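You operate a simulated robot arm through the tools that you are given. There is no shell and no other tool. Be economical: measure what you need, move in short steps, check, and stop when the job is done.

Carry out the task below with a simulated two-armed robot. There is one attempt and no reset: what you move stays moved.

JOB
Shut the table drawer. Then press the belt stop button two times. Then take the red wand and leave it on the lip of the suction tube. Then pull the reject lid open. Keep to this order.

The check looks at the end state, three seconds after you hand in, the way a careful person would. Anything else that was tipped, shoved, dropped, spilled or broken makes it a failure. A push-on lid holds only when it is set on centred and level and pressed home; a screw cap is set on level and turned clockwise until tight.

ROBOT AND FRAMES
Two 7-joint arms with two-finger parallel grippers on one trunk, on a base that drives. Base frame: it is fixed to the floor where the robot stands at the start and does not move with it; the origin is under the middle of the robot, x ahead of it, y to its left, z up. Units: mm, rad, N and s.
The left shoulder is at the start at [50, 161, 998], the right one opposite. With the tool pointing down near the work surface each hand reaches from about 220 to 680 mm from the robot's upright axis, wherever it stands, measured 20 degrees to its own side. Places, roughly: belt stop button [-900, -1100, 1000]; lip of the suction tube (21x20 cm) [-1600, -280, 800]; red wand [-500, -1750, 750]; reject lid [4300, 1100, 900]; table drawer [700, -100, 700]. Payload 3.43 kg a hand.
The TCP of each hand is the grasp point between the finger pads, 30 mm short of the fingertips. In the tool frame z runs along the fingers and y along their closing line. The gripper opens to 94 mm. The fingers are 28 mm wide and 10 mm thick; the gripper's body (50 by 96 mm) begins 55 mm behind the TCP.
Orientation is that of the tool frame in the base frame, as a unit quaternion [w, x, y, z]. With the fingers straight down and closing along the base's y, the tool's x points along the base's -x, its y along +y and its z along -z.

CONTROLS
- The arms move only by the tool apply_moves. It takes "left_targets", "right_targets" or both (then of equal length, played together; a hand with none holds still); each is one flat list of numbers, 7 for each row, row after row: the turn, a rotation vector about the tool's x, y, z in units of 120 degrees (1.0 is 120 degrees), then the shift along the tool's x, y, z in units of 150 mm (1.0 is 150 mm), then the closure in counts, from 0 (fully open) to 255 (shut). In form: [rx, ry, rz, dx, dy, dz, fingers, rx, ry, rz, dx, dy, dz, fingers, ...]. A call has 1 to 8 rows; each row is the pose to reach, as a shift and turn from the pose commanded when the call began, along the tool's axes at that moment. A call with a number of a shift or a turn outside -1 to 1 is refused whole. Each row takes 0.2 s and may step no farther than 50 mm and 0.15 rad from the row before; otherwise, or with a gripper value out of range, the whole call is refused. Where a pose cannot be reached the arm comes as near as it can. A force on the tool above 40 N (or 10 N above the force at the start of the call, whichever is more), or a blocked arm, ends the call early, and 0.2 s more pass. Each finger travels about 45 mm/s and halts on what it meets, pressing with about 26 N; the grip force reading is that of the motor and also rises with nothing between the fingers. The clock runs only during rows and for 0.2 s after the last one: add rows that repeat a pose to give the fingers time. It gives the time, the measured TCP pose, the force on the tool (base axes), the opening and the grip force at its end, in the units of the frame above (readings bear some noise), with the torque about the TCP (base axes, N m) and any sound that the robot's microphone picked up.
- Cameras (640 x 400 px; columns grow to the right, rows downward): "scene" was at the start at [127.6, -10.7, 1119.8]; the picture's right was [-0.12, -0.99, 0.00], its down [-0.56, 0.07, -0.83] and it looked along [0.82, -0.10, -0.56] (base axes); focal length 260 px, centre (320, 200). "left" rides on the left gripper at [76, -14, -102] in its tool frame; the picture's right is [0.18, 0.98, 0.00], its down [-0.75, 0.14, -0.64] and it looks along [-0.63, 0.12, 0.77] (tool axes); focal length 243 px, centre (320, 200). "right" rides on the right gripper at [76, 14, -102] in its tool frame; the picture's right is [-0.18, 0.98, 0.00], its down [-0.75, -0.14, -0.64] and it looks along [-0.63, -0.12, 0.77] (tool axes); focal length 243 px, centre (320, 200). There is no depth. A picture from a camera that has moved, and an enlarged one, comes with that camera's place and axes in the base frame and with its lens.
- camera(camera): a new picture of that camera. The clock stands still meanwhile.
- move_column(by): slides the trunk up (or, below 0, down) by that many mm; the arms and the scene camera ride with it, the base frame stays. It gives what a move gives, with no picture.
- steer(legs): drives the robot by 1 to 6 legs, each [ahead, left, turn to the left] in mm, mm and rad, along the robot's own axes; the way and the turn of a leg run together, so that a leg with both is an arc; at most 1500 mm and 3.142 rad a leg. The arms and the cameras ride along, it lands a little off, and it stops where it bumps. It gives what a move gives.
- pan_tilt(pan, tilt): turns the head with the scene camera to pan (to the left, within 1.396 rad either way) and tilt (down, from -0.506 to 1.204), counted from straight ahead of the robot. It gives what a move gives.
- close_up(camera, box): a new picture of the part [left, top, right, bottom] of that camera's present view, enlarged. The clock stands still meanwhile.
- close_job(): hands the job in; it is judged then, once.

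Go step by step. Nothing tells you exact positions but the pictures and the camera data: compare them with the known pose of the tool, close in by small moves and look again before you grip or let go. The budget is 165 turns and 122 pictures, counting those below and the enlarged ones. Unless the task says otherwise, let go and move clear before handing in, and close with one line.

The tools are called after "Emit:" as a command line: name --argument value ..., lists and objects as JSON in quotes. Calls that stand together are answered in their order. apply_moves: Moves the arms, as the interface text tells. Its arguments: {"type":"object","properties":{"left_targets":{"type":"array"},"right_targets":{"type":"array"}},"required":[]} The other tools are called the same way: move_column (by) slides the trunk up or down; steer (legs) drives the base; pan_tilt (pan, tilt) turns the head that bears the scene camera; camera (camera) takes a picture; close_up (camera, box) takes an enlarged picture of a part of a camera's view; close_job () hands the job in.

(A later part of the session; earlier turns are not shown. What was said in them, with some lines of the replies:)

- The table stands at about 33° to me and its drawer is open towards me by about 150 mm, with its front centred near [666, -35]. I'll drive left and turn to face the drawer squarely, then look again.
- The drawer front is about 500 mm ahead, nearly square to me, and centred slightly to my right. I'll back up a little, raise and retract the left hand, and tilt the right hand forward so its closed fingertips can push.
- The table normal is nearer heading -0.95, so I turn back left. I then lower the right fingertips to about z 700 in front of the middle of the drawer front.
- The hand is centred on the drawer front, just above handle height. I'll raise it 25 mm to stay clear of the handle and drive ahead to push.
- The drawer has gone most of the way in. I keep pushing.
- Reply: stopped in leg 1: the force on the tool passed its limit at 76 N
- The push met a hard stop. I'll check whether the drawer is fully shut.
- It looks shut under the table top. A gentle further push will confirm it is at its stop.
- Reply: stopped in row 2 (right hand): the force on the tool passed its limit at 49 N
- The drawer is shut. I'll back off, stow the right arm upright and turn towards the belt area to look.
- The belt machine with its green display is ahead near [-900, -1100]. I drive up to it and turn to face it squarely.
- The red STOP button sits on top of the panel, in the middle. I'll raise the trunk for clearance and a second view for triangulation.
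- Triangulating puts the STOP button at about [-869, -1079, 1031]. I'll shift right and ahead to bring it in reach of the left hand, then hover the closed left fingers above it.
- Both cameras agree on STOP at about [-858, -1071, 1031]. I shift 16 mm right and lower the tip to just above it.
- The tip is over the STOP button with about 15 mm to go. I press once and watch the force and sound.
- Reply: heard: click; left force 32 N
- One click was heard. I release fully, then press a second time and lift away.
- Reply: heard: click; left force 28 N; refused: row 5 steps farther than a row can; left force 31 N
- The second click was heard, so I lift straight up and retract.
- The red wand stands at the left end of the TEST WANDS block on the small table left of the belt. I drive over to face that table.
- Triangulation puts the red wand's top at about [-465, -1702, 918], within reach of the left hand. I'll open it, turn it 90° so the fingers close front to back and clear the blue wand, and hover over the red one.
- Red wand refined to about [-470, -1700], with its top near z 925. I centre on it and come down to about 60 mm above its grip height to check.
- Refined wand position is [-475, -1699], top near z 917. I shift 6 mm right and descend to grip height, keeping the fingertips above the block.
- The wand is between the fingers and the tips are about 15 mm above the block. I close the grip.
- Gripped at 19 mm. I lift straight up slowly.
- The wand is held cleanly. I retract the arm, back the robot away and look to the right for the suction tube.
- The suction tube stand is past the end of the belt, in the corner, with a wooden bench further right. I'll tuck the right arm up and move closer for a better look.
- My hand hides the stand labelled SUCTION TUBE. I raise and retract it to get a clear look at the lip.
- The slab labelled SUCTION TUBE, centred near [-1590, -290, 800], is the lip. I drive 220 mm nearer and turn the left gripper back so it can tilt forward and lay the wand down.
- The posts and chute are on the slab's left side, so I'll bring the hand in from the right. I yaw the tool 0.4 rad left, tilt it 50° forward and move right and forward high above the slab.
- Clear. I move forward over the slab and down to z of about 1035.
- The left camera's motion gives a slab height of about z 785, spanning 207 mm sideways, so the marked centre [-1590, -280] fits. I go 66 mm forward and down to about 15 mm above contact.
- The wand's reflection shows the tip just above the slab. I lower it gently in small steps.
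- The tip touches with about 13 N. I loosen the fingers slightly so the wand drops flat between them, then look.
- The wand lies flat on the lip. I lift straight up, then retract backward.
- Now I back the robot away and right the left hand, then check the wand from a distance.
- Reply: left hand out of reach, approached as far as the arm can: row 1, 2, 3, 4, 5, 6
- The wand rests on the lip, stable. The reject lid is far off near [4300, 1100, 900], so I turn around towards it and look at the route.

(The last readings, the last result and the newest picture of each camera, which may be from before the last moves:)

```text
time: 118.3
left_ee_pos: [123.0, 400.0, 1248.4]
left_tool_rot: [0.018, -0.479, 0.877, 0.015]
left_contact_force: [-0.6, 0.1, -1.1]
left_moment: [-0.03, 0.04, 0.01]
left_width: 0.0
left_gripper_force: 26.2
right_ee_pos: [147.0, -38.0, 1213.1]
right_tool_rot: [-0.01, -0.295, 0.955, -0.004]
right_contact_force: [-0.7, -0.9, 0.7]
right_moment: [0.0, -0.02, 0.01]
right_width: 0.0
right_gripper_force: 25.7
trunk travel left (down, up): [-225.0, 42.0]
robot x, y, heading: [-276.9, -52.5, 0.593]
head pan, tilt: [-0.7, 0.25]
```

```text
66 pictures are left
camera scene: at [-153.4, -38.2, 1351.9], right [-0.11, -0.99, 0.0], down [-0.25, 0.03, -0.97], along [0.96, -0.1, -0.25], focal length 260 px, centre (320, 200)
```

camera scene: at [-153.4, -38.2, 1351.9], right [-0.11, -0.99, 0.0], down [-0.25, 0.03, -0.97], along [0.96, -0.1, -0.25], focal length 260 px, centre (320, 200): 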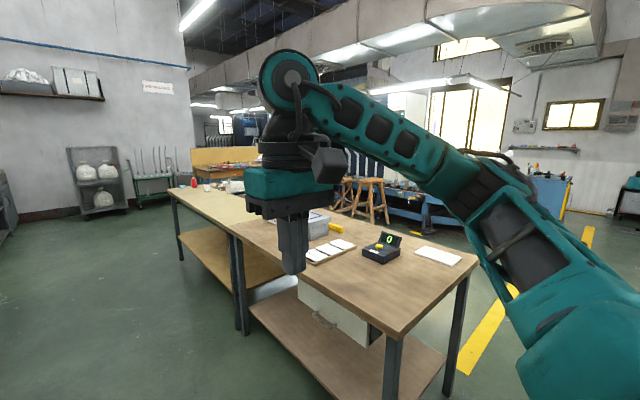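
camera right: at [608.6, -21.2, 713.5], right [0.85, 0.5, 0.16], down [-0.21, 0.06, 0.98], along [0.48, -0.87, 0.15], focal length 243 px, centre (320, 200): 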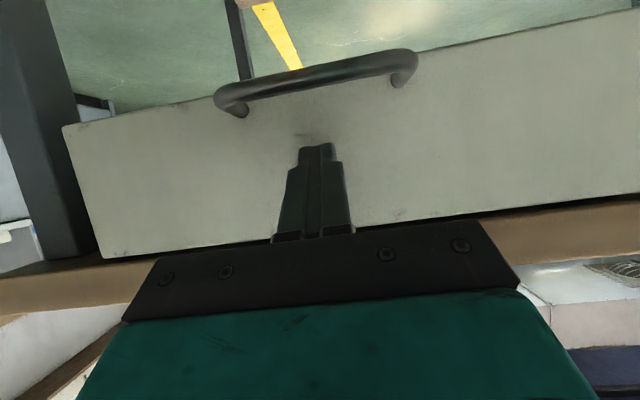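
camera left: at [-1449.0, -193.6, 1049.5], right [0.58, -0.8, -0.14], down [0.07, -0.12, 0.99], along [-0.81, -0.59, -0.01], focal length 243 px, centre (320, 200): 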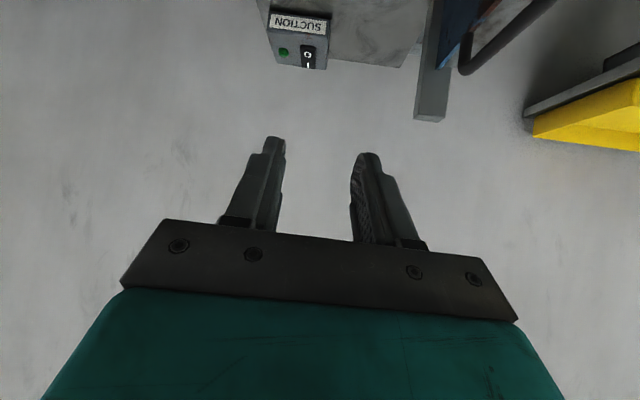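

Emit:
pan_tilt --pan -0.1 --tilt 0.25

Emit:
close_up --camera "scene" --box '[330, 120, 490, 220]'

```text
time: 119.3
left_ee_pos: [124.2, 399.0, 1246.8]
left_tool_rot: [0.018, -0.479, 0.877, 0.015]
left_contact_force: [0.4, 0.7, 0.3]
left_moment: [0.04, -0.01, 0.01]
left_width: 0.1
left_gripper_force: 25.9
right_ee_pos: [148.6, -38.6, 1213.4]
right_tool_rot: [-0.009, -0.295, 0.956, -0.004]
right_contact_force: [0.4, 0.3, 0.1]
right_moment: [-0.03, -0.01, 0.02]
right_width: 0.0
right_gripper_force: 25.8
trunk travel left (down, up): [-225.0, 42.0]
robot x, y, heading: [-273.4, -51.3, 0.59]
head pan, tilt: [-0.099, 0.25]
```

```text
4.00 times, centred on (410, 170) of scene
camera zoom: at [-163.9, 15.8, 1351.9], right [0.47, -0.88, 0.0], down [-0.22, -0.12, -0.97], along [0.85, 0.46, -0.25], focal length 1039 px, centre (-40, 320)
```

zoom: 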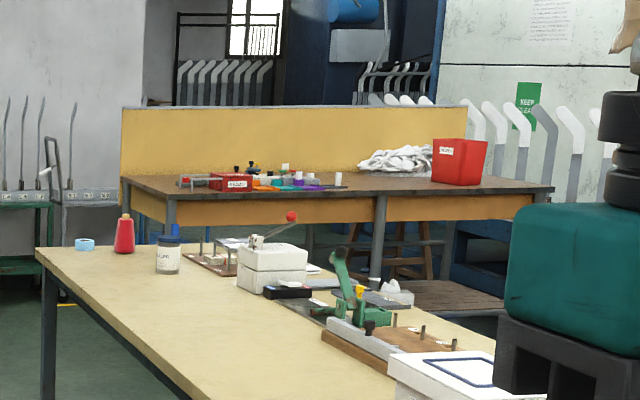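

The small red REJECT box is on the far bench's left end, past the yellow table. The aisle to it is clear, so I drive along it in stages.

Emit:
steer --legs '[[1500, 100, 0], [1500, 0, 0]]'

Emit:
pan_tilt --pan -0.6 --tilt 0.4

Emit:
camera --camera "scene"

```text
refused: leg 1 is longer than a leg can be; nothing moved
```

```text
time: 120.3
left_ee_pos: [123.5, 399.4, 1247.0]
left_tool_rot: [0.018, -0.48, 0.877, 0.016]
left_contact_force: [-0.5, 0.1, 0.0]
left_moment: [0.01, 0.01, -0.02]
left_width: 0.2
left_gripper_force: 25.9
right_ee_pos: [147.5, -38.6, 1212.8]
right_tool_rot: [-0.01, -0.294, 0.956, -0.004]
right_contact_force: [-0.5, -0.9, 0.6]
right_moment: [0.01, -0.01, -0.05]
right_width: 0.2
right_gripper_force: 25.7
trunk travel left (down, up): [-225.0, 42.0]
robot x, y, heading: [-280.2, -47.6, 0.589]
head pan, tilt: [-0.6, 0.4]
```

```text
64 pictures are left
camera scene: at [-153.6, -28.9, 1337.9], right [-0.01, -1.0, 0.0], down [-0.39, 0.0, -0.92], along [0.92, -0.01, -0.39], focal length 260 px, centre (320, 200)
```

scene: 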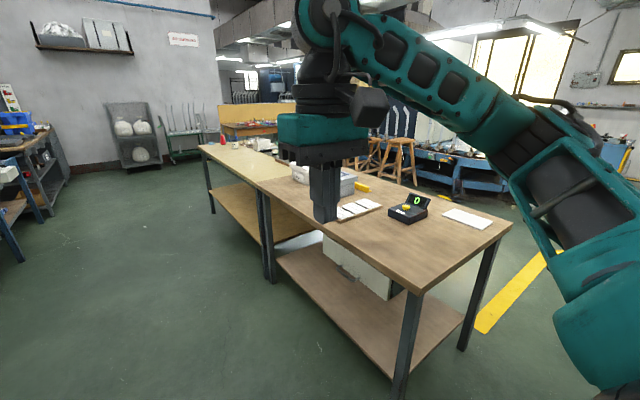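

Emit:
steer --legs '[[1450, 0, 0], [1450, 100, 0]]'

Emit:
camera --camera "scene"

```text
time: 134.2
left_ee_pos: [2493.2, 2057.4, 1247.7]
left_tool_rot: [0.018, -0.472, 0.881, 0.015]
left_contact_force: [-0.6, 0.5, 0.3]
left_moment: [-0.03, 0.01, 0.02]
left_width: 0.0
left_gripper_force: 26.5
right_ee_pos: [2510.5, 1620.8, 1213.1]
right_tool_rot: [-0.01, -0.287, 0.958, -0.004]
right_contact_force: [0.3, -0.5, 0.1]
right_moment: [0.0, 0.0, -0.01]
right_width: 0.0
right_gripper_force: 26.3
trunk travel left (down, up): [-225.0, 42.0]
robot x, y, heading: [2087.1, 1616.4, 0.569]
head pan, tilt: [-0.6, 0.4]
```

```text
63 pictures are left
camera scene: at [2208.8, 1634.0, 1337.9], right [-0.03, -1.0, 0.0], down [-0.39, 0.01, -0.92], along [0.92, -0.03, -0.39], focal length 260 px, centre (320, 200)
```

scene: 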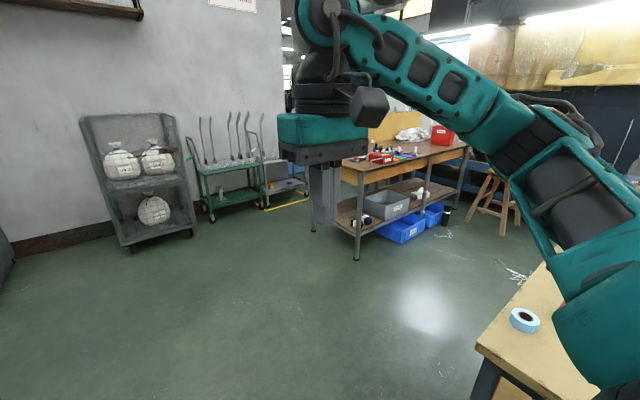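

The bench is clear in front. I drive on past the table end, then strafe right in front of the bench.

Emit:
steer --legs '[[830, 0, 0], [0, -1350, 0]]'

Emit:
pan_tilt --pan 0 --tilt 0.5

Emit:
camera --camera "scene"

```text
time: 150.2
left_ee_pos: [3908.5, 1369.1, 1246.8]
left_tool_rot: [0.018, -0.469, 0.883, 0.015]
left_contact_force: [-0.8, -0.2, 0.5]
left_moment: [0.02, 0.0, 0.0]
left_width: 0.2
left_gripper_force: 26.1
right_ee_pos: [3922.3, 929.6, 1213.5]
right_tool_rot: [-0.009, -0.284, 0.959, -0.004]
right_contact_force: [0.4, 0.7, 0.7]
right_moment: [0.0, 0.0, 0.02]
right_width: 0.0
right_gripper_force: 25.8
trunk travel left (down, up): [-225.0, 42.0]
robot x, y, heading: [3495.4, 926.3, 0.573]
head pan, tilt: [-0.6, 0.4]
```

```text
time: 151.2
left_ee_pos: [3907.4, 1368.0, 1247.8]
left_tool_rot: [0.019, -0.469, 0.883, 0.015]
left_contact_force: [0.2, -0.4, 0.0]
left_moment: [0.0, -0.02, 0.0]
left_width: 0.2
left_gripper_force: 26.4
right_ee_pos: [3922.2, 929.9, 1212.0]
right_tool_rot: [-0.01, -0.283, 0.959, -0.004]
right_contact_force: [0.2, 0.1, -0.2]
right_moment: [-0.01, 0.01, -0.01]
right_width: 0.0
right_gripper_force: 25.9
trunk travel left (down, up): [-225.0, 42.0]
robot x, y, heading: [3496.1, 926.2, 0.571]
head pan, tilt: [0.0, 0.499]
```

```text
62 pictures are left
camera scene: at [3605.0, 997.7, 1328.8], right [0.54, -0.84, 0.0], down [-0.4, -0.26, -0.88], along [0.74, 0.47, -0.48], focal length 260 px, centre (320, 200)
```

scene: 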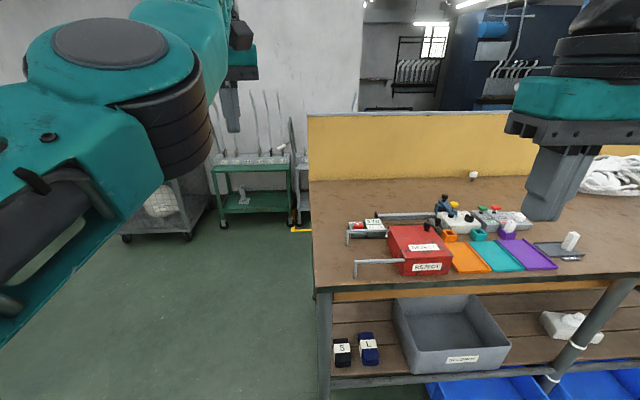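

Emit:
close_up --camera "scene" --box '[320, 180, 480, 300]'

```text
3.33 times, centred on (400, 240) of scene
camera zoom: at [3605.0, 997.7, 1328.8], right [0.54, -0.84, 0.0], down [-0.4, -0.26, -0.88], along [0.74, 0.47, -0.48], focal length 866 px, centre (53, 67)
```

zoom: 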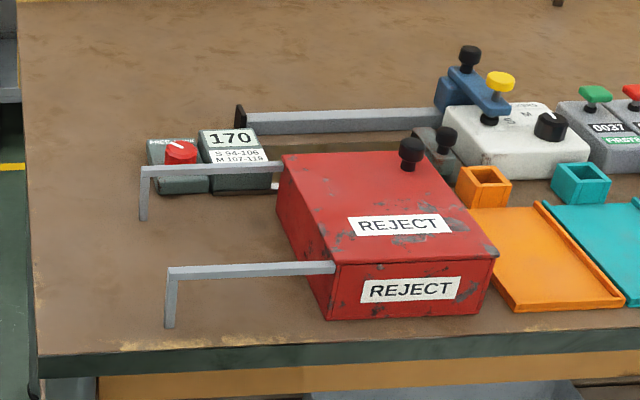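

The REJECT box has a top lid with a black knob at its right end, and rails extend left, so the lid appears to slide left. I move closer and take a second view to triangulate.

Emit:
steer --legs '[[150, -60, 0]]'

Emit:
pan_tilt --pan -0.3 --tilt 0.8

Emit:
camera --camera "scene"

Emit:
camera --camera "right"

```text
time: 152.6
left_ee_pos: [4065.5, 1398.9, 1245.6]
left_tool_rot: [0.018, -0.47, 0.882, 0.016]
left_contact_force: [0.3, -0.1, 0.1]
left_moment: [0.0, 0.05, 0.01]
left_width: 0.0
left_gripper_force: 26.0
right_ee_pos: [4082.2, 960.5, 1213.3]
right_tool_rot: [-0.01, -0.285, 0.959, -0.003]
right_contact_force: [-0.3, 0.2, 0.3]
right_moment: [-0.01, 0.04, 0.02]
right_width: 0.0
right_gripper_force: 26.2
trunk travel left (down, up): [-225.0, 42.0]
robot x, y, heading: [3650.0, 959.5, 0.569]
head pan, tilt: [0.0, 0.499]
```

```text
time: 153.4
left_ee_pos: [4065.6, 1398.0, 1247.3]
left_tool_rot: [0.02, -0.469, 0.883, 0.016]
left_contact_force: [0.7, 0.3, -0.3]
left_moment: [0.03, -0.01, 0.0]
left_width: 0.1
left_gripper_force: 25.5
right_ee_pos: [4080.8, 959.8, 1213.4]
right_tool_rot: [-0.009, -0.284, 0.959, -0.005]
right_contact_force: [-0.1, -0.1, -0.8]
right_moment: [-0.02, 0.01, 0.0]
right_width: 0.0
right_gripper_force: 25.6
trunk travel left (down, up): [-225.0, 42.0]
robot x, y, heading: [3652.9, 956.1, 0.571]
head pan, tilt: [-0.3, 0.799]
```

```text
60 pictures are left
camera scene: at [3764.8, 1000.2, 1302.9], right [0.27, -0.96, 0.0], down [-0.69, -0.19, -0.7], along [0.67, 0.19, -0.72], focal length 260 px, centre (320, 200)
```

scene: 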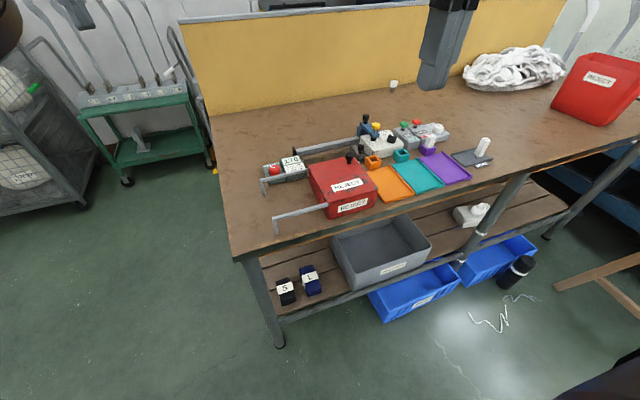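

```text
59 pictures are left
camera right: at [4011.0, 933.1, 1317.1], right [-0.38, 0.92, 0.0], down [0.72, 0.3, 0.63], along [0.58, 0.24, -0.78], focal length 243 px, centre (320, 200)
```

right: 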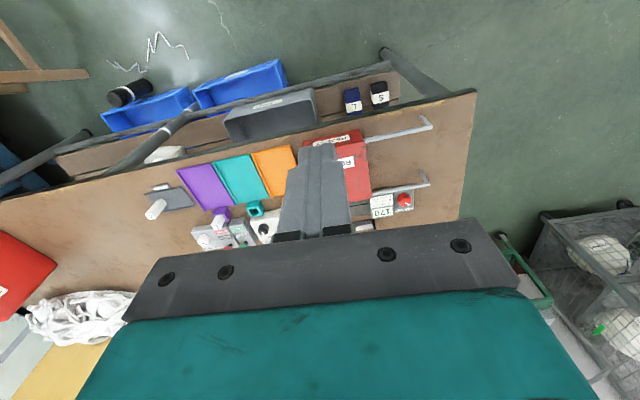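

Emit:
close_up --camera "scene" --box '[240, 110, 420, 240]'

```text
3.08 times, centred on (330, 175) of scene
camera zoom: at [3764.8, 1000.2, 1302.9], right [0.27, -0.96, 0.0], down [-0.69, -0.19, -0.7], along [0.67, 0.19, -0.72], focal length 799 px, centre (289, 277)
```

zoom: 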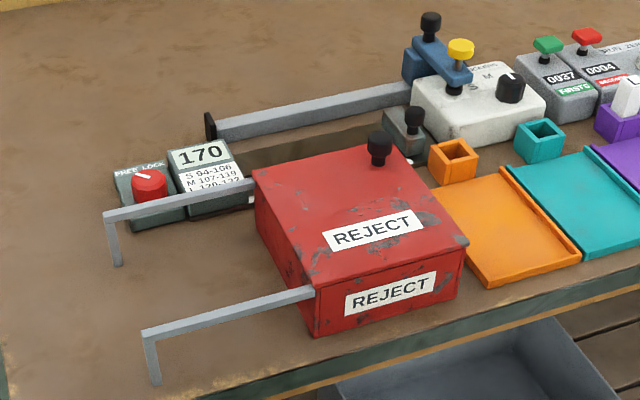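

The knob top is at about [4313, 1076, 904]. I drive slightly closer, lower the trunk 100 mm and bring the right hand, half open, above the knob.

Emit:
steer --legs '[[60, 0, 0]]'

Emit:
move_column --by -100

Emit:
apply_moves --right_targets '[0, 0, 0, -0.25, -0.03, 0, 119, 0, 0, 0, -0.5, -0.06, 0, 119, 0, 0, 0, -0.75, -0.09, 0, 119, 0, 0, 0, -1, -0.12, 0, 119]'

Emit:
camera --camera "right"

Emit:
camera --camera "scene"

```text
time: 154.4
left_ee_pos: [4117.7, 1431.2, 1246.7]
left_tool_rot: [0.019, -0.469, 0.883, 0.015]
left_contact_force: [-0.5, -0.6, 0.0]
left_moment: [0.0, 0.04, 0.01]
left_width: 0.0
left_gripper_force: 25.9
right_ee_pos: [4131.8, 994.1, 1212.1]
right_tool_rot: [-0.01, -0.284, 0.959, -0.003]
right_contact_force: [-1.0, 0.7, -0.8]
right_moment: [0.02, 0.01, 0.02]
right_width: 0.0
right_gripper_force: 26.1
trunk travel left (down, up): [-225.0, 42.0]
robot x, y, heading: [3703.8, 992.5, 0.568]
head pan, tilt: [-0.3, 0.799]
```

```text
time: 155.7
left_ee_pos: [4117.1, 1430.3, 1147.8]
left_tool_rot: [0.02, -0.469, 0.883, 0.014]
left_contact_force: [0.3, 0.2, -0.2]
left_moment: [-0.01, 0.0, 0.0]
left_width: 0.0
left_gripper_force: 25.9
right_ee_pos: [4130.8, 991.2, 1113.0]
right_tool_rot: [-0.009, -0.284, 0.959, -0.003]
right_contact_force: [-0.9, 0.0, 0.0]
right_moment: [0.02, -0.01, -0.05]
right_width: 0.0
right_gripper_force: 26.4
trunk travel left (down, up): [-125.0, 142.0]
robot x, y, heading: [3702.0, 991.2, 0.567]
head pan, tilt: [-0.3, 0.799]
```

```text
time: 156.7
left_ee_pos: [4117.2, 1430.7, 1147.6]
left_tool_rot: [0.019, -0.47, 0.882, 0.015]
left_contact_force: [0.2, -0.9, 0.4]
left_moment: [0.05, 0.01, 0.01]
left_width: 0.0
left_gripper_force: 26.3
right_ee_pos: [4267.2, 1058.9, 1110.2]
right_tool_rot: [-0.009, -0.285, 0.959, -0.004]
right_contact_force: [0.5, -0.1, -0.3]
right_moment: [0.02, 0.0, -0.02]
right_width: 50.1
right_gripper_force: 0.1
trunk travel left (down, up): [-125.0, 142.0]
robot x, y, heading: [3705.9, 990.6, 0.568]
head pan, tilt: [-0.3, 0.799]
```

```text
57 pictures are left
camera right: at [4198.0, 1031.1, 1214.3], right [-0.38, 0.92, -0.01], down [0.72, 0.3, 0.63], along [0.58, 0.24, -0.78], focal length 243 px, centre (320, 200)
```

right: 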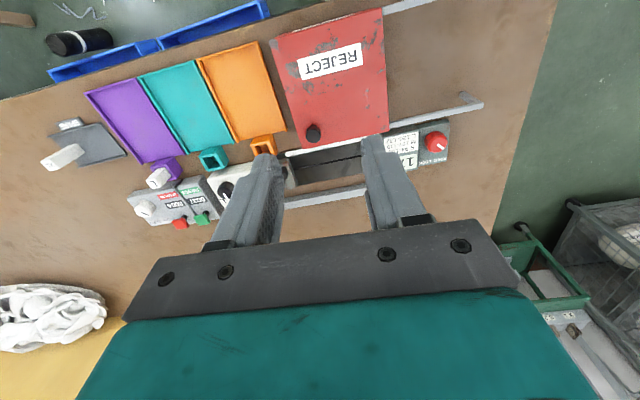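

```text
56 pictures are left
camera scene: at [3815.4, 1032.7, 1202.7], right [0.27, -0.96, 0.0], down [-0.69, -0.19, -0.7], along [0.67, 0.18, -0.72], focal length 260 px, centre (320, 200)
```

scene: 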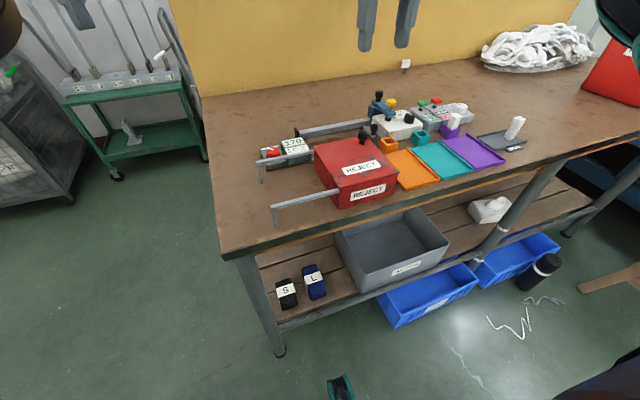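

Emit:
close_up --camera "right" --box '[240, 0, 500, 190]'

Emit:
close_up --camera "scene" --box '[250, 90, 430, 230]'

```text
2.11 times, centred on (370, 95) of right
camera zoom: at [4198.0, 1031.1, 1214.3], right [-0.38, 0.92, -0.01], down [0.72, 0.3, 0.63], along [0.58, 0.24, -0.78], focal length 511 px, centre (215, 421)
```

zoom: 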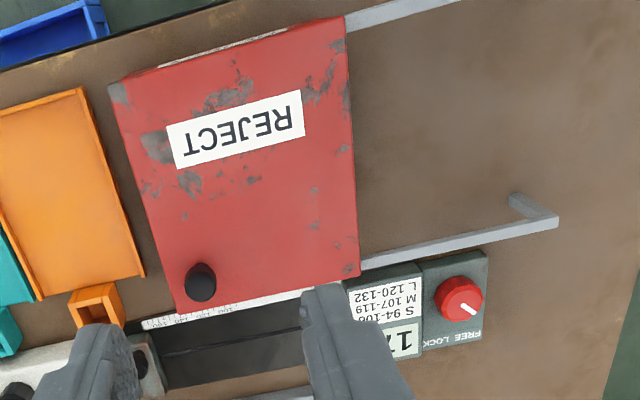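

```text
2.86 times, centred on (340, 160) of scene
camera zoom: at [3815.4, 1032.7, 1202.7], right [0.27, -0.96, 0.0], down [-0.69, -0.19, -0.7], along [0.67, 0.18, -0.72], focal length 742 px, centre (263, 314)
```

zoom: 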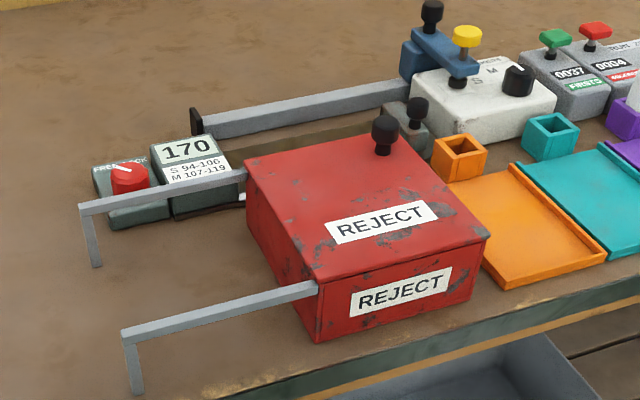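

The lid looks like a slider on rails. I move over the knob and down to tips at about z 950, and look again.

Emit:
apply_moves --right_targets '[0, 0, 0, -0.19, -0.06, 0.1, 119, 0, 0, 0, -0.383, -0.118, 0.25, 119, 0, 0, 0, -0.383, -0.118, 0.5, 119, 0, 0, 0, -0.383, -0.118, 0.75, 119, 0, 0, 0, -0.383, -0.118, 0.867, 119]'

Emit:
camera --camera "right"

Emit:
close_up --camera "scene" --box '[250, 60, 450, 220]'

```text
time: 157.9
left_ee_pos: [4117.1, 1429.9, 1148.0]
left_tool_rot: [0.019, -0.469, 0.883, 0.016]
left_contact_force: [-0.1, 0.3, -0.1]
left_moment: [0.01, 0.0, -0.03]
left_width: 0.3
left_gripper_force: 26.0
right_ee_pos: [4323.1, 1073.7, 980.4]
right_tool_rot: [-0.009, -0.284, 0.959, -0.003]
right_contact_force: [-0.4, -0.1, 0.1]
right_moment: [0.04, -0.02, 0.03]
right_width: 50.2
right_gripper_force: 0.0
trunk travel left (down, up): [-125.0, 142.0]
robot x, y, heading: [3703.4, 988.8, 0.568]
head pan, tilt: [-0.3, 0.799]
```

```text
53 pictures are left
camera right: at [4252.3, 1046.3, 1082.9], right [-0.38, 0.92, 0.0], down [0.72, 0.3, 0.63], along [0.58, 0.24, -0.78], focal length 243 px, centre (320, 200)
```

right: 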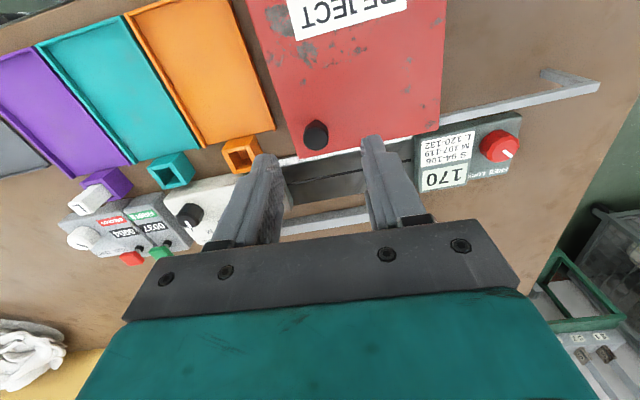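

```text
2.50 times, centred on (350, 140) of scene
camera zoom: at [3815.2, 1032.3, 1202.8], right [0.26, -0.96, 0.0], down [-0.69, -0.19, -0.7], along [0.67, 0.18, -0.72], focal length 649 px, centre (245, 350)
```

zoom: 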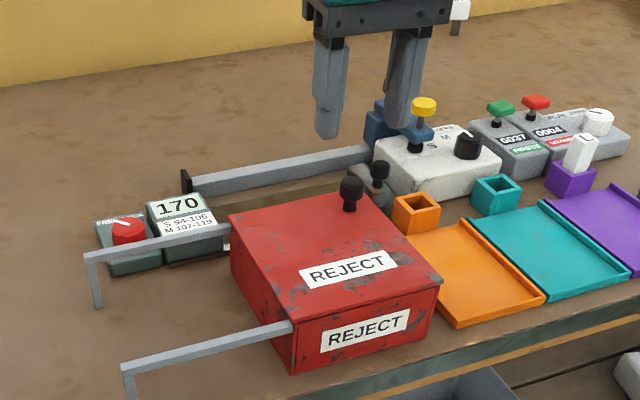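

Knob at about [4331, 1074], top z 887, lid top z about 860. I centre and descend to tips at about z 868.

Emit:
apply_moves --right_targets '[0, 0, 0, -0.047, -0.023, 0.15, 119, 0, 0, 0, -0.047, -0.023, 0.3, 119, 0, 0, 0, -0.047, -0.023, 0.42, 119, 0, 0, 0, -0.047, -0.023, 0.5, 119, 0, 0, 0, -0.047, -0.023, 0.54, 119]'

Emit:
camera --camera "right"

Emit:
close_up --camera "scene" --box '[290, 80, 430, 200]'

```text
time: 159.1
left_ee_pos: [4116.9, 1431.3, 1147.3]
left_tool_rot: [0.02, -0.469, 0.883, 0.015]
left_contact_force: [-0.3, 0.3, 0.0]
left_moment: [-0.03, 0.01, -0.01]
left_width: 0.2
left_gripper_force: 26.0
right_ee_pos: [4327.4, 1073.1, 897.5]
right_tool_rot: [-0.009, -0.284, 0.959, -0.003]
right_contact_force: [0.6, 0.7, -0.1]
right_moment: [0.0, 0.01, 0.0]
right_width: 50.2
right_gripper_force: 0.0
trunk travel left (down, up): [-125.0, 142.0]
robot x, y, heading: [3703.1, 988.4, 0.564]
head pan, tilt: [-0.3, 0.799]
```

```text
51 pictures are left
camera right: at [4258.8, 1046.2, 1001.4], right [-0.38, 0.92, -0.01], down [0.72, 0.3, 0.63], along [0.58, 0.24, -0.78], focal length 243 px, centre (320, 200)
```

right: 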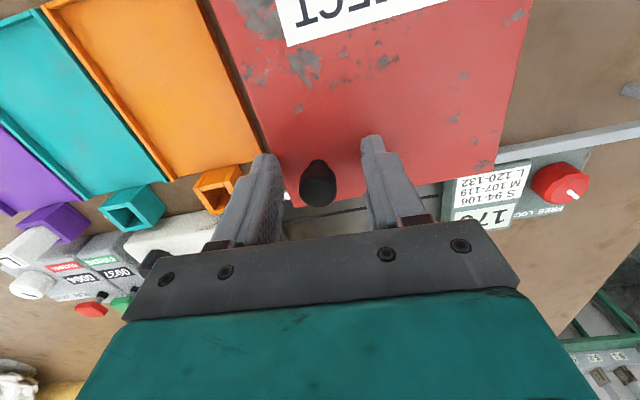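

```text
3.33 times, centred on (360, 140) of scene
camera zoom: at [3815.2, 1032.3, 1202.8], right [0.26, -0.96, 0.0], down [-0.69, -0.19, -0.7], along [0.67, 0.18, -0.72], focal length 866 px, centre (187, 400)
```

zoom: 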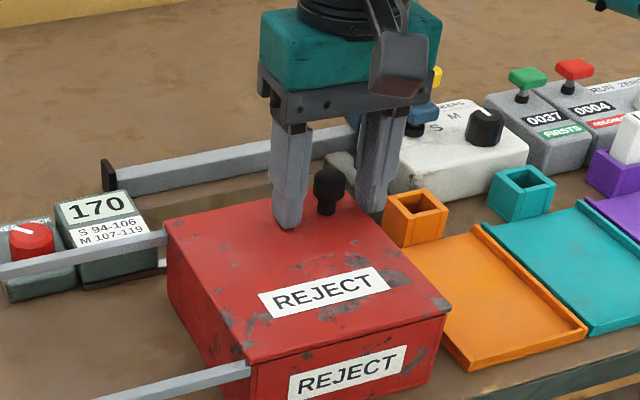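

The fingers straddle the knob, well centred. I close on it.

Emit:
apply_moves --right_targets '[0, 0, 0, 0, 0, 0, 255, 0, 0, 0, 0, 0, 0, 255, 0, 0, 0, 0, 0, 0, 255, 0, 0, 0, 0, 0, 0, 255]'

Emit:
apply_moves --right_targets '[0, 0, 0, 0, 0.05, 0, 255, 0, 0, 0, 0, 0.1, 0, 255, 0, 0, 0, 0, 0.15, 0, 255]'

Emit:
camera --camera "scene"

```text
time: 160.1
left_ee_pos: [4116.7, 1430.3, 1147.6]
left_tool_rot: [0.019, -0.47, 0.882, 0.015]
left_contact_force: [-0.8, 0.1, 0.8]
left_moment: [-0.01, 0.02, -0.02]
left_width: 0.1
left_gripper_force: 26.6
right_ee_pos: [4329.7, 1073.6, 897.1]
right_tool_rot: [-0.01, -0.285, 0.959, -0.004]
right_contact_force: [-1.1, -1.2, -2.0]
right_moment: [-0.01, -0.05, 0.01]
right_width: 23.5
right_gripper_force: 44.9
trunk travel left (down, up): [-125.0, 142.0]
robot x, y, heading: [3705.0, 987.3, 0.57]
head pan, tilt: [-0.3, 0.799]
```

```text
time: 160.9
left_ee_pos: [4116.4, 1429.6, 1147.0]
left_tool_rot: [0.02, -0.47, 0.883, 0.015]
left_contact_force: [0.5, 1.0, 0.0]
left_moment: [-0.01, -0.02, 0.01]
left_width: 0.2
left_gripper_force: 26.0
right_ee_pos: [4315.7, 1092.8, 898.3]
right_tool_rot: [-0.01, -0.284, 0.959, -0.005]
right_contact_force: [-8.4, -7.3, -2.1]
right_moment: [-0.13, 0.06, -0.04]
right_width: 23.4
right_gripper_force: 45.5
trunk travel left (down, up): [-125.0, 142.0]
robot x, y, heading: [3701.6, 992.7, 0.565]
head pan, tilt: [-0.3, 0.799]
```

```text
49 pictures are left
camera scene: at [3814.6, 1031.7, 1202.9], right [0.26, -0.96, 0.0], down [-0.69, -0.19, -0.7], along [0.67, 0.18, -0.72], focal length 260 px, centre (320, 200)
```

scene: 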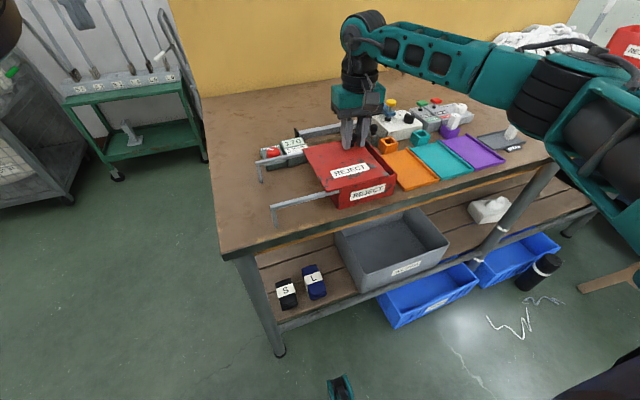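

The lid slides left. I continue the pull, easing slightly backward to follow the rails.

Emit:
apply_moves --right_targets '[0, 0, 0, 0.012, 0.08, 0, 255, 0, 0, 0, 0.02, 0.16, 0, 255, 0, 0, 0, 0.03, 0.24, 0, 255, 0, 0, 0, 0.035, 0.32, 0, 255, 0, 0, 0, 0.04, 0.4, 0, 255, 0, 0, 0, 0.045, 0.48, 0, 255]'

Emit:
close_up --camera "scene" --box '[230, 80, 430, 220]'

```text
time: 162.3
left_ee_pos: [4117.0, 1431.9, 1148.4]
left_tool_rot: [0.019, -0.469, 0.883, 0.015]
left_contact_force: [-0.4, 0.0, -0.2]
left_moment: [-0.03, -0.02, 0.03]
left_width: 0.0
left_gripper_force: 25.7
right_ee_pos: [4273.2, 1151.4, 897.8]
right_tool_rot: [-0.008, -0.285, 0.959, -0.002]
right_contact_force: [10.2, 7.0, -4.9]
right_moment: [-0.22, 0.06, -0.08]
right_width: 23.1
right_gripper_force: 45.4
trunk travel left (down, up): [-125.0, 142.0]
robot x, y, heading: [3703.8, 988.2, 0.57]
head pan, tilt: [-0.3, 0.799]
```

```text
2.86 times, centred on (330, 150) of scene
camera zoom: at [3816.5, 1033.3, 1202.7], right [0.27, -0.96, 0.0], down [-0.69, -0.19, -0.7], along [0.67, 0.18, -0.72], focal length 742 px, centre (291, 343)
```

zoom: 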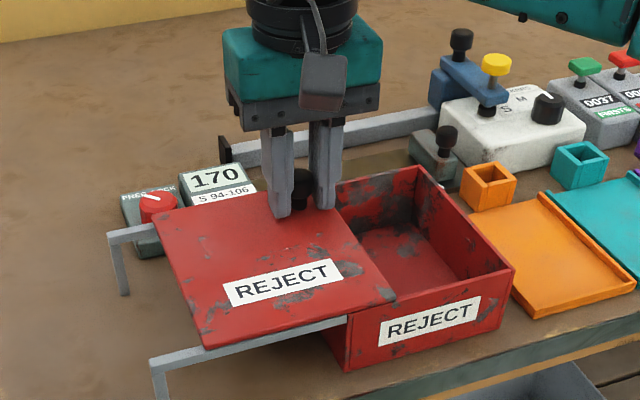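

Emit:
camera --camera "right"

```text
47 pictures are left
camera right: at [4202.7, 1123.4, 1001.5], right [-0.38, 0.92, 0.0], down [0.72, 0.3, 0.63], along [0.58, 0.24, -0.78], focal length 243 px, centre (320, 200)
```

right: 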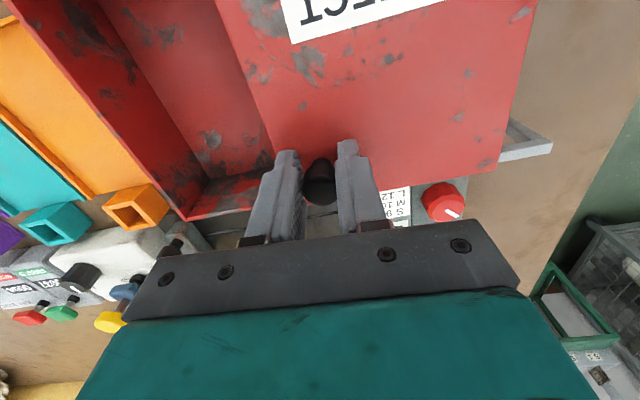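

The gripper clears the neighbouring items. I continue the slide with small steps towards the rail end.

Emit:
apply_moves --right_targets '[0, 0, 0, -0.015, 0.06, 0, 255, 0, 0, 0, -0.012, 0.12, 0, 255, 0, 0, 0, -0.008, 0.18, 0, 255, 0, 0, 0, -0.004, 0.24, 0, 255, 0, 0, 0, 0, 0.3, 0, 255]'

Emit:
close_up --camera "scene" --box '[230, 80, 430, 220]'

```text
time: 163.5
left_ee_pos: [4118.3, 1425.7, 1148.5]
left_tool_rot: [0.02, -0.468, 0.883, 0.017]
left_contact_force: [-0.5, 1.1, 0.5]
left_moment: [0.02, 0.01, 0.01]
left_width: 0.0
left_gripper_force: 26.0
right_ee_pos: [4252.6, 1180.5, 898.8]
right_tool_rot: [-0.007, -0.278, 0.96, -0.007]
right_contact_force: [22.2, -24.6, 13.5]
right_moment: [-0.45, 0.56, 0.11]
right_width: 21.6
right_gripper_force: 44.7
trunk travel left (down, up): [-125.0, 142.0]
robot x, y, heading: [3701.4, 991.9, 0.57]
head pan, tilt: [-0.3, 0.799]
```

```text
2.86 times, centred on (330, 150) of scene
camera zoom: at [3816.5, 1029.1, 1203.1], right [0.26, -0.96, 0.0], down [-0.69, -0.19, -0.7], along [0.67, 0.19, -0.72], focal length 742 px, centre (291, 343)
```

zoom: 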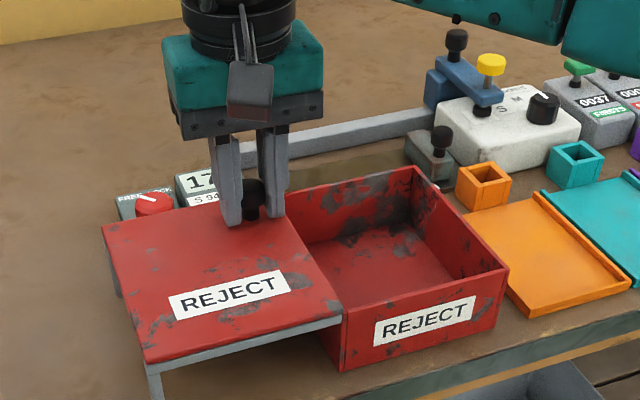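

The lid has reached its end stop and the box is fully open. I relax the pull, open the fingers and lift clear.

Emit:
apply_moves --right_targets '[0, 0, 0, 0, -0.03, 0, 255, 0, 0, 0, 0, -0.05, 0, 255]'

Emit:
apply_moves --right_targets '[0, 0, 0, 0, 0, 0, 170, 0, 0, 0, 0, 0, 0, 140, 0, 0, 0, 0, 0, 0, 130, 0, 0, 0, 0, 0, 0, 130]'

Emit:
apply_moves --right_targets '[0, 0, 0, 0, 0, -0.1, 130, 0, 0, 0, 0, 0, -0.25, 130, 0, 0, 0, 0, 0, -0.5, 130, 0, 0, 0, 0, 0, -0.75, 130, 0, 0, 0, 0, 0, -1, 130]'

Emit:
camera --camera "scene"

```text
time: 164.1
left_ee_pos: [4116.8, 1430.3, 1148.2]
left_tool_rot: [0.018, -0.47, 0.883, 0.015]
left_contact_force: [0.5, 0.0, -0.3]
left_moment: [-0.02, -0.02, 0.01]
left_width: 0.0
left_gripper_force: 26.6
right_ee_pos: [4253.1, 1178.3, 899.7]
right_tool_rot: [-0.007, -0.282, 0.959, -0.003]
right_contact_force: [18.0, -12.2, 15.7]
right_moment: [-0.46, 0.25, -0.54]
right_width: 21.8
right_gripper_force: 44.6
trunk travel left (down, up): [-125.0, 142.0]
robot x, y, heading: [3702.2, 988.5, 0.568]
head pan, tilt: [-0.3, 0.799]
```

```text
time: 165.1
left_ee_pos: [4117.4, 1430.2, 1147.1]
left_tool_rot: [0.02, -0.47, 0.883, 0.015]
left_contact_force: [0.5, -0.2, -0.2]
left_moment: [-0.01, 0.0, -0.04]
left_width: 0.0
left_gripper_force: 25.5
right_ee_pos: [4249.9, 1181.3, 896.5]
right_tool_rot: [-0.01, -0.285, 0.959, -0.004]
right_contact_force: [-2.0, 0.8, 4.6]
right_moment: [0.15, 0.07, 0.06]
right_width: 46.5
right_gripper_force: 0.0
trunk travel left (down, up): [-125.0, 142.0]
robot x, y, heading: [3705.4, 988.6, 0.57]
head pan, tilt: [-0.3, 0.799]
```

```text
time: 166.3
left_ee_pos: [4115.8, 1430.0, 1147.3]
left_tool_rot: [0.02, -0.469, 0.883, 0.016]
left_contact_force: [0.2, -1.1, 0.2]
left_moment: [-0.02, 0.01, 0.0]
left_width: 0.0
left_gripper_force: 26.4
right_ee_pos: [4252.4, 1182.6, 1048.0]
right_tool_rot: [-0.009, -0.284, 0.959, -0.003]
right_contact_force: [-0.1, -0.1, -0.1]
right_moment: [0.0, -0.01, -0.03]
right_width: 46.1
right_gripper_force: 0.0
trunk travel left (down, up): [-125.0, 142.0]
robot x, y, heading: [3703.4, 984.8, 0.569]
head pan, tilt: [-0.3, 0.799]
```

```text
45 pictures are left
camera scene: at [3814.8, 1032.4, 1202.8], right [0.27, -0.96, 0.0], down [-0.69, -0.19, -0.7], along [0.67, 0.18, -0.72], focal length 260 px, centre (320, 200)
```

scene: 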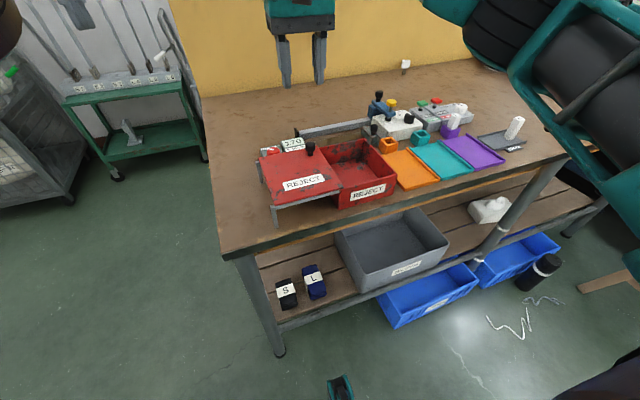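

The lid is open and resting on its rails, and nothing nearby was disturbed. I back the robot clear and take a last close look.

Emit:
steer --legs '[[-150, 0, 0]]'

Emit:
close_up --camera "scene" --box '[240, 60, 440, 200]'

```text
time: 167.7
left_ee_pos: [3990.6, 1350.1, 1147.6]
left_tool_rot: [0.02, -0.471, 0.882, 0.015]
left_contact_force: [-0.2, -0.6, 0.0]
left_moment: [-0.01, -0.05, -0.02]
left_width: 0.3
left_gripper_force: 26.0
right_ee_pos: [4128.1, 1103.0, 1047.8]
right_tool_rot: [-0.009, -0.285, 0.958, -0.003]
right_contact_force: [0.2, -0.4, -0.1]
right_moment: [0.01, 0.0, -0.01]
right_width: 46.2
right_gripper_force: 0.1
trunk travel left (down, up): [-125.0, 142.0]
robot x, y, heading: [3576.1, 905.7, 0.571]
head pan, tilt: [-0.3, 0.799]
```

```text
2.86 times, centred on (340, 130) of scene
camera zoom: at [3688.9, 951.8, 1202.9], right [0.27, -0.96, 0.0], down [-0.69, -0.19, -0.7], along [0.67, 0.19, -0.72], focal length 742 px, centre (263, 400)
```

zoom: 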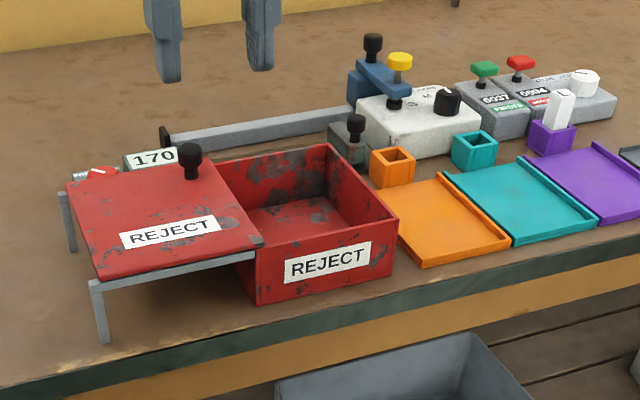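

All four steps are done in order and both hands are clear, so I hand in.

Emit:
close_job

```text
The job is handed in.
```

The job is handed in, with all four steps done in order: the drawer is shut, the belt stop was pressed twice (two clicks heard), the red wand lies on the suction tube lip, and the reject lid is pulled fully open.
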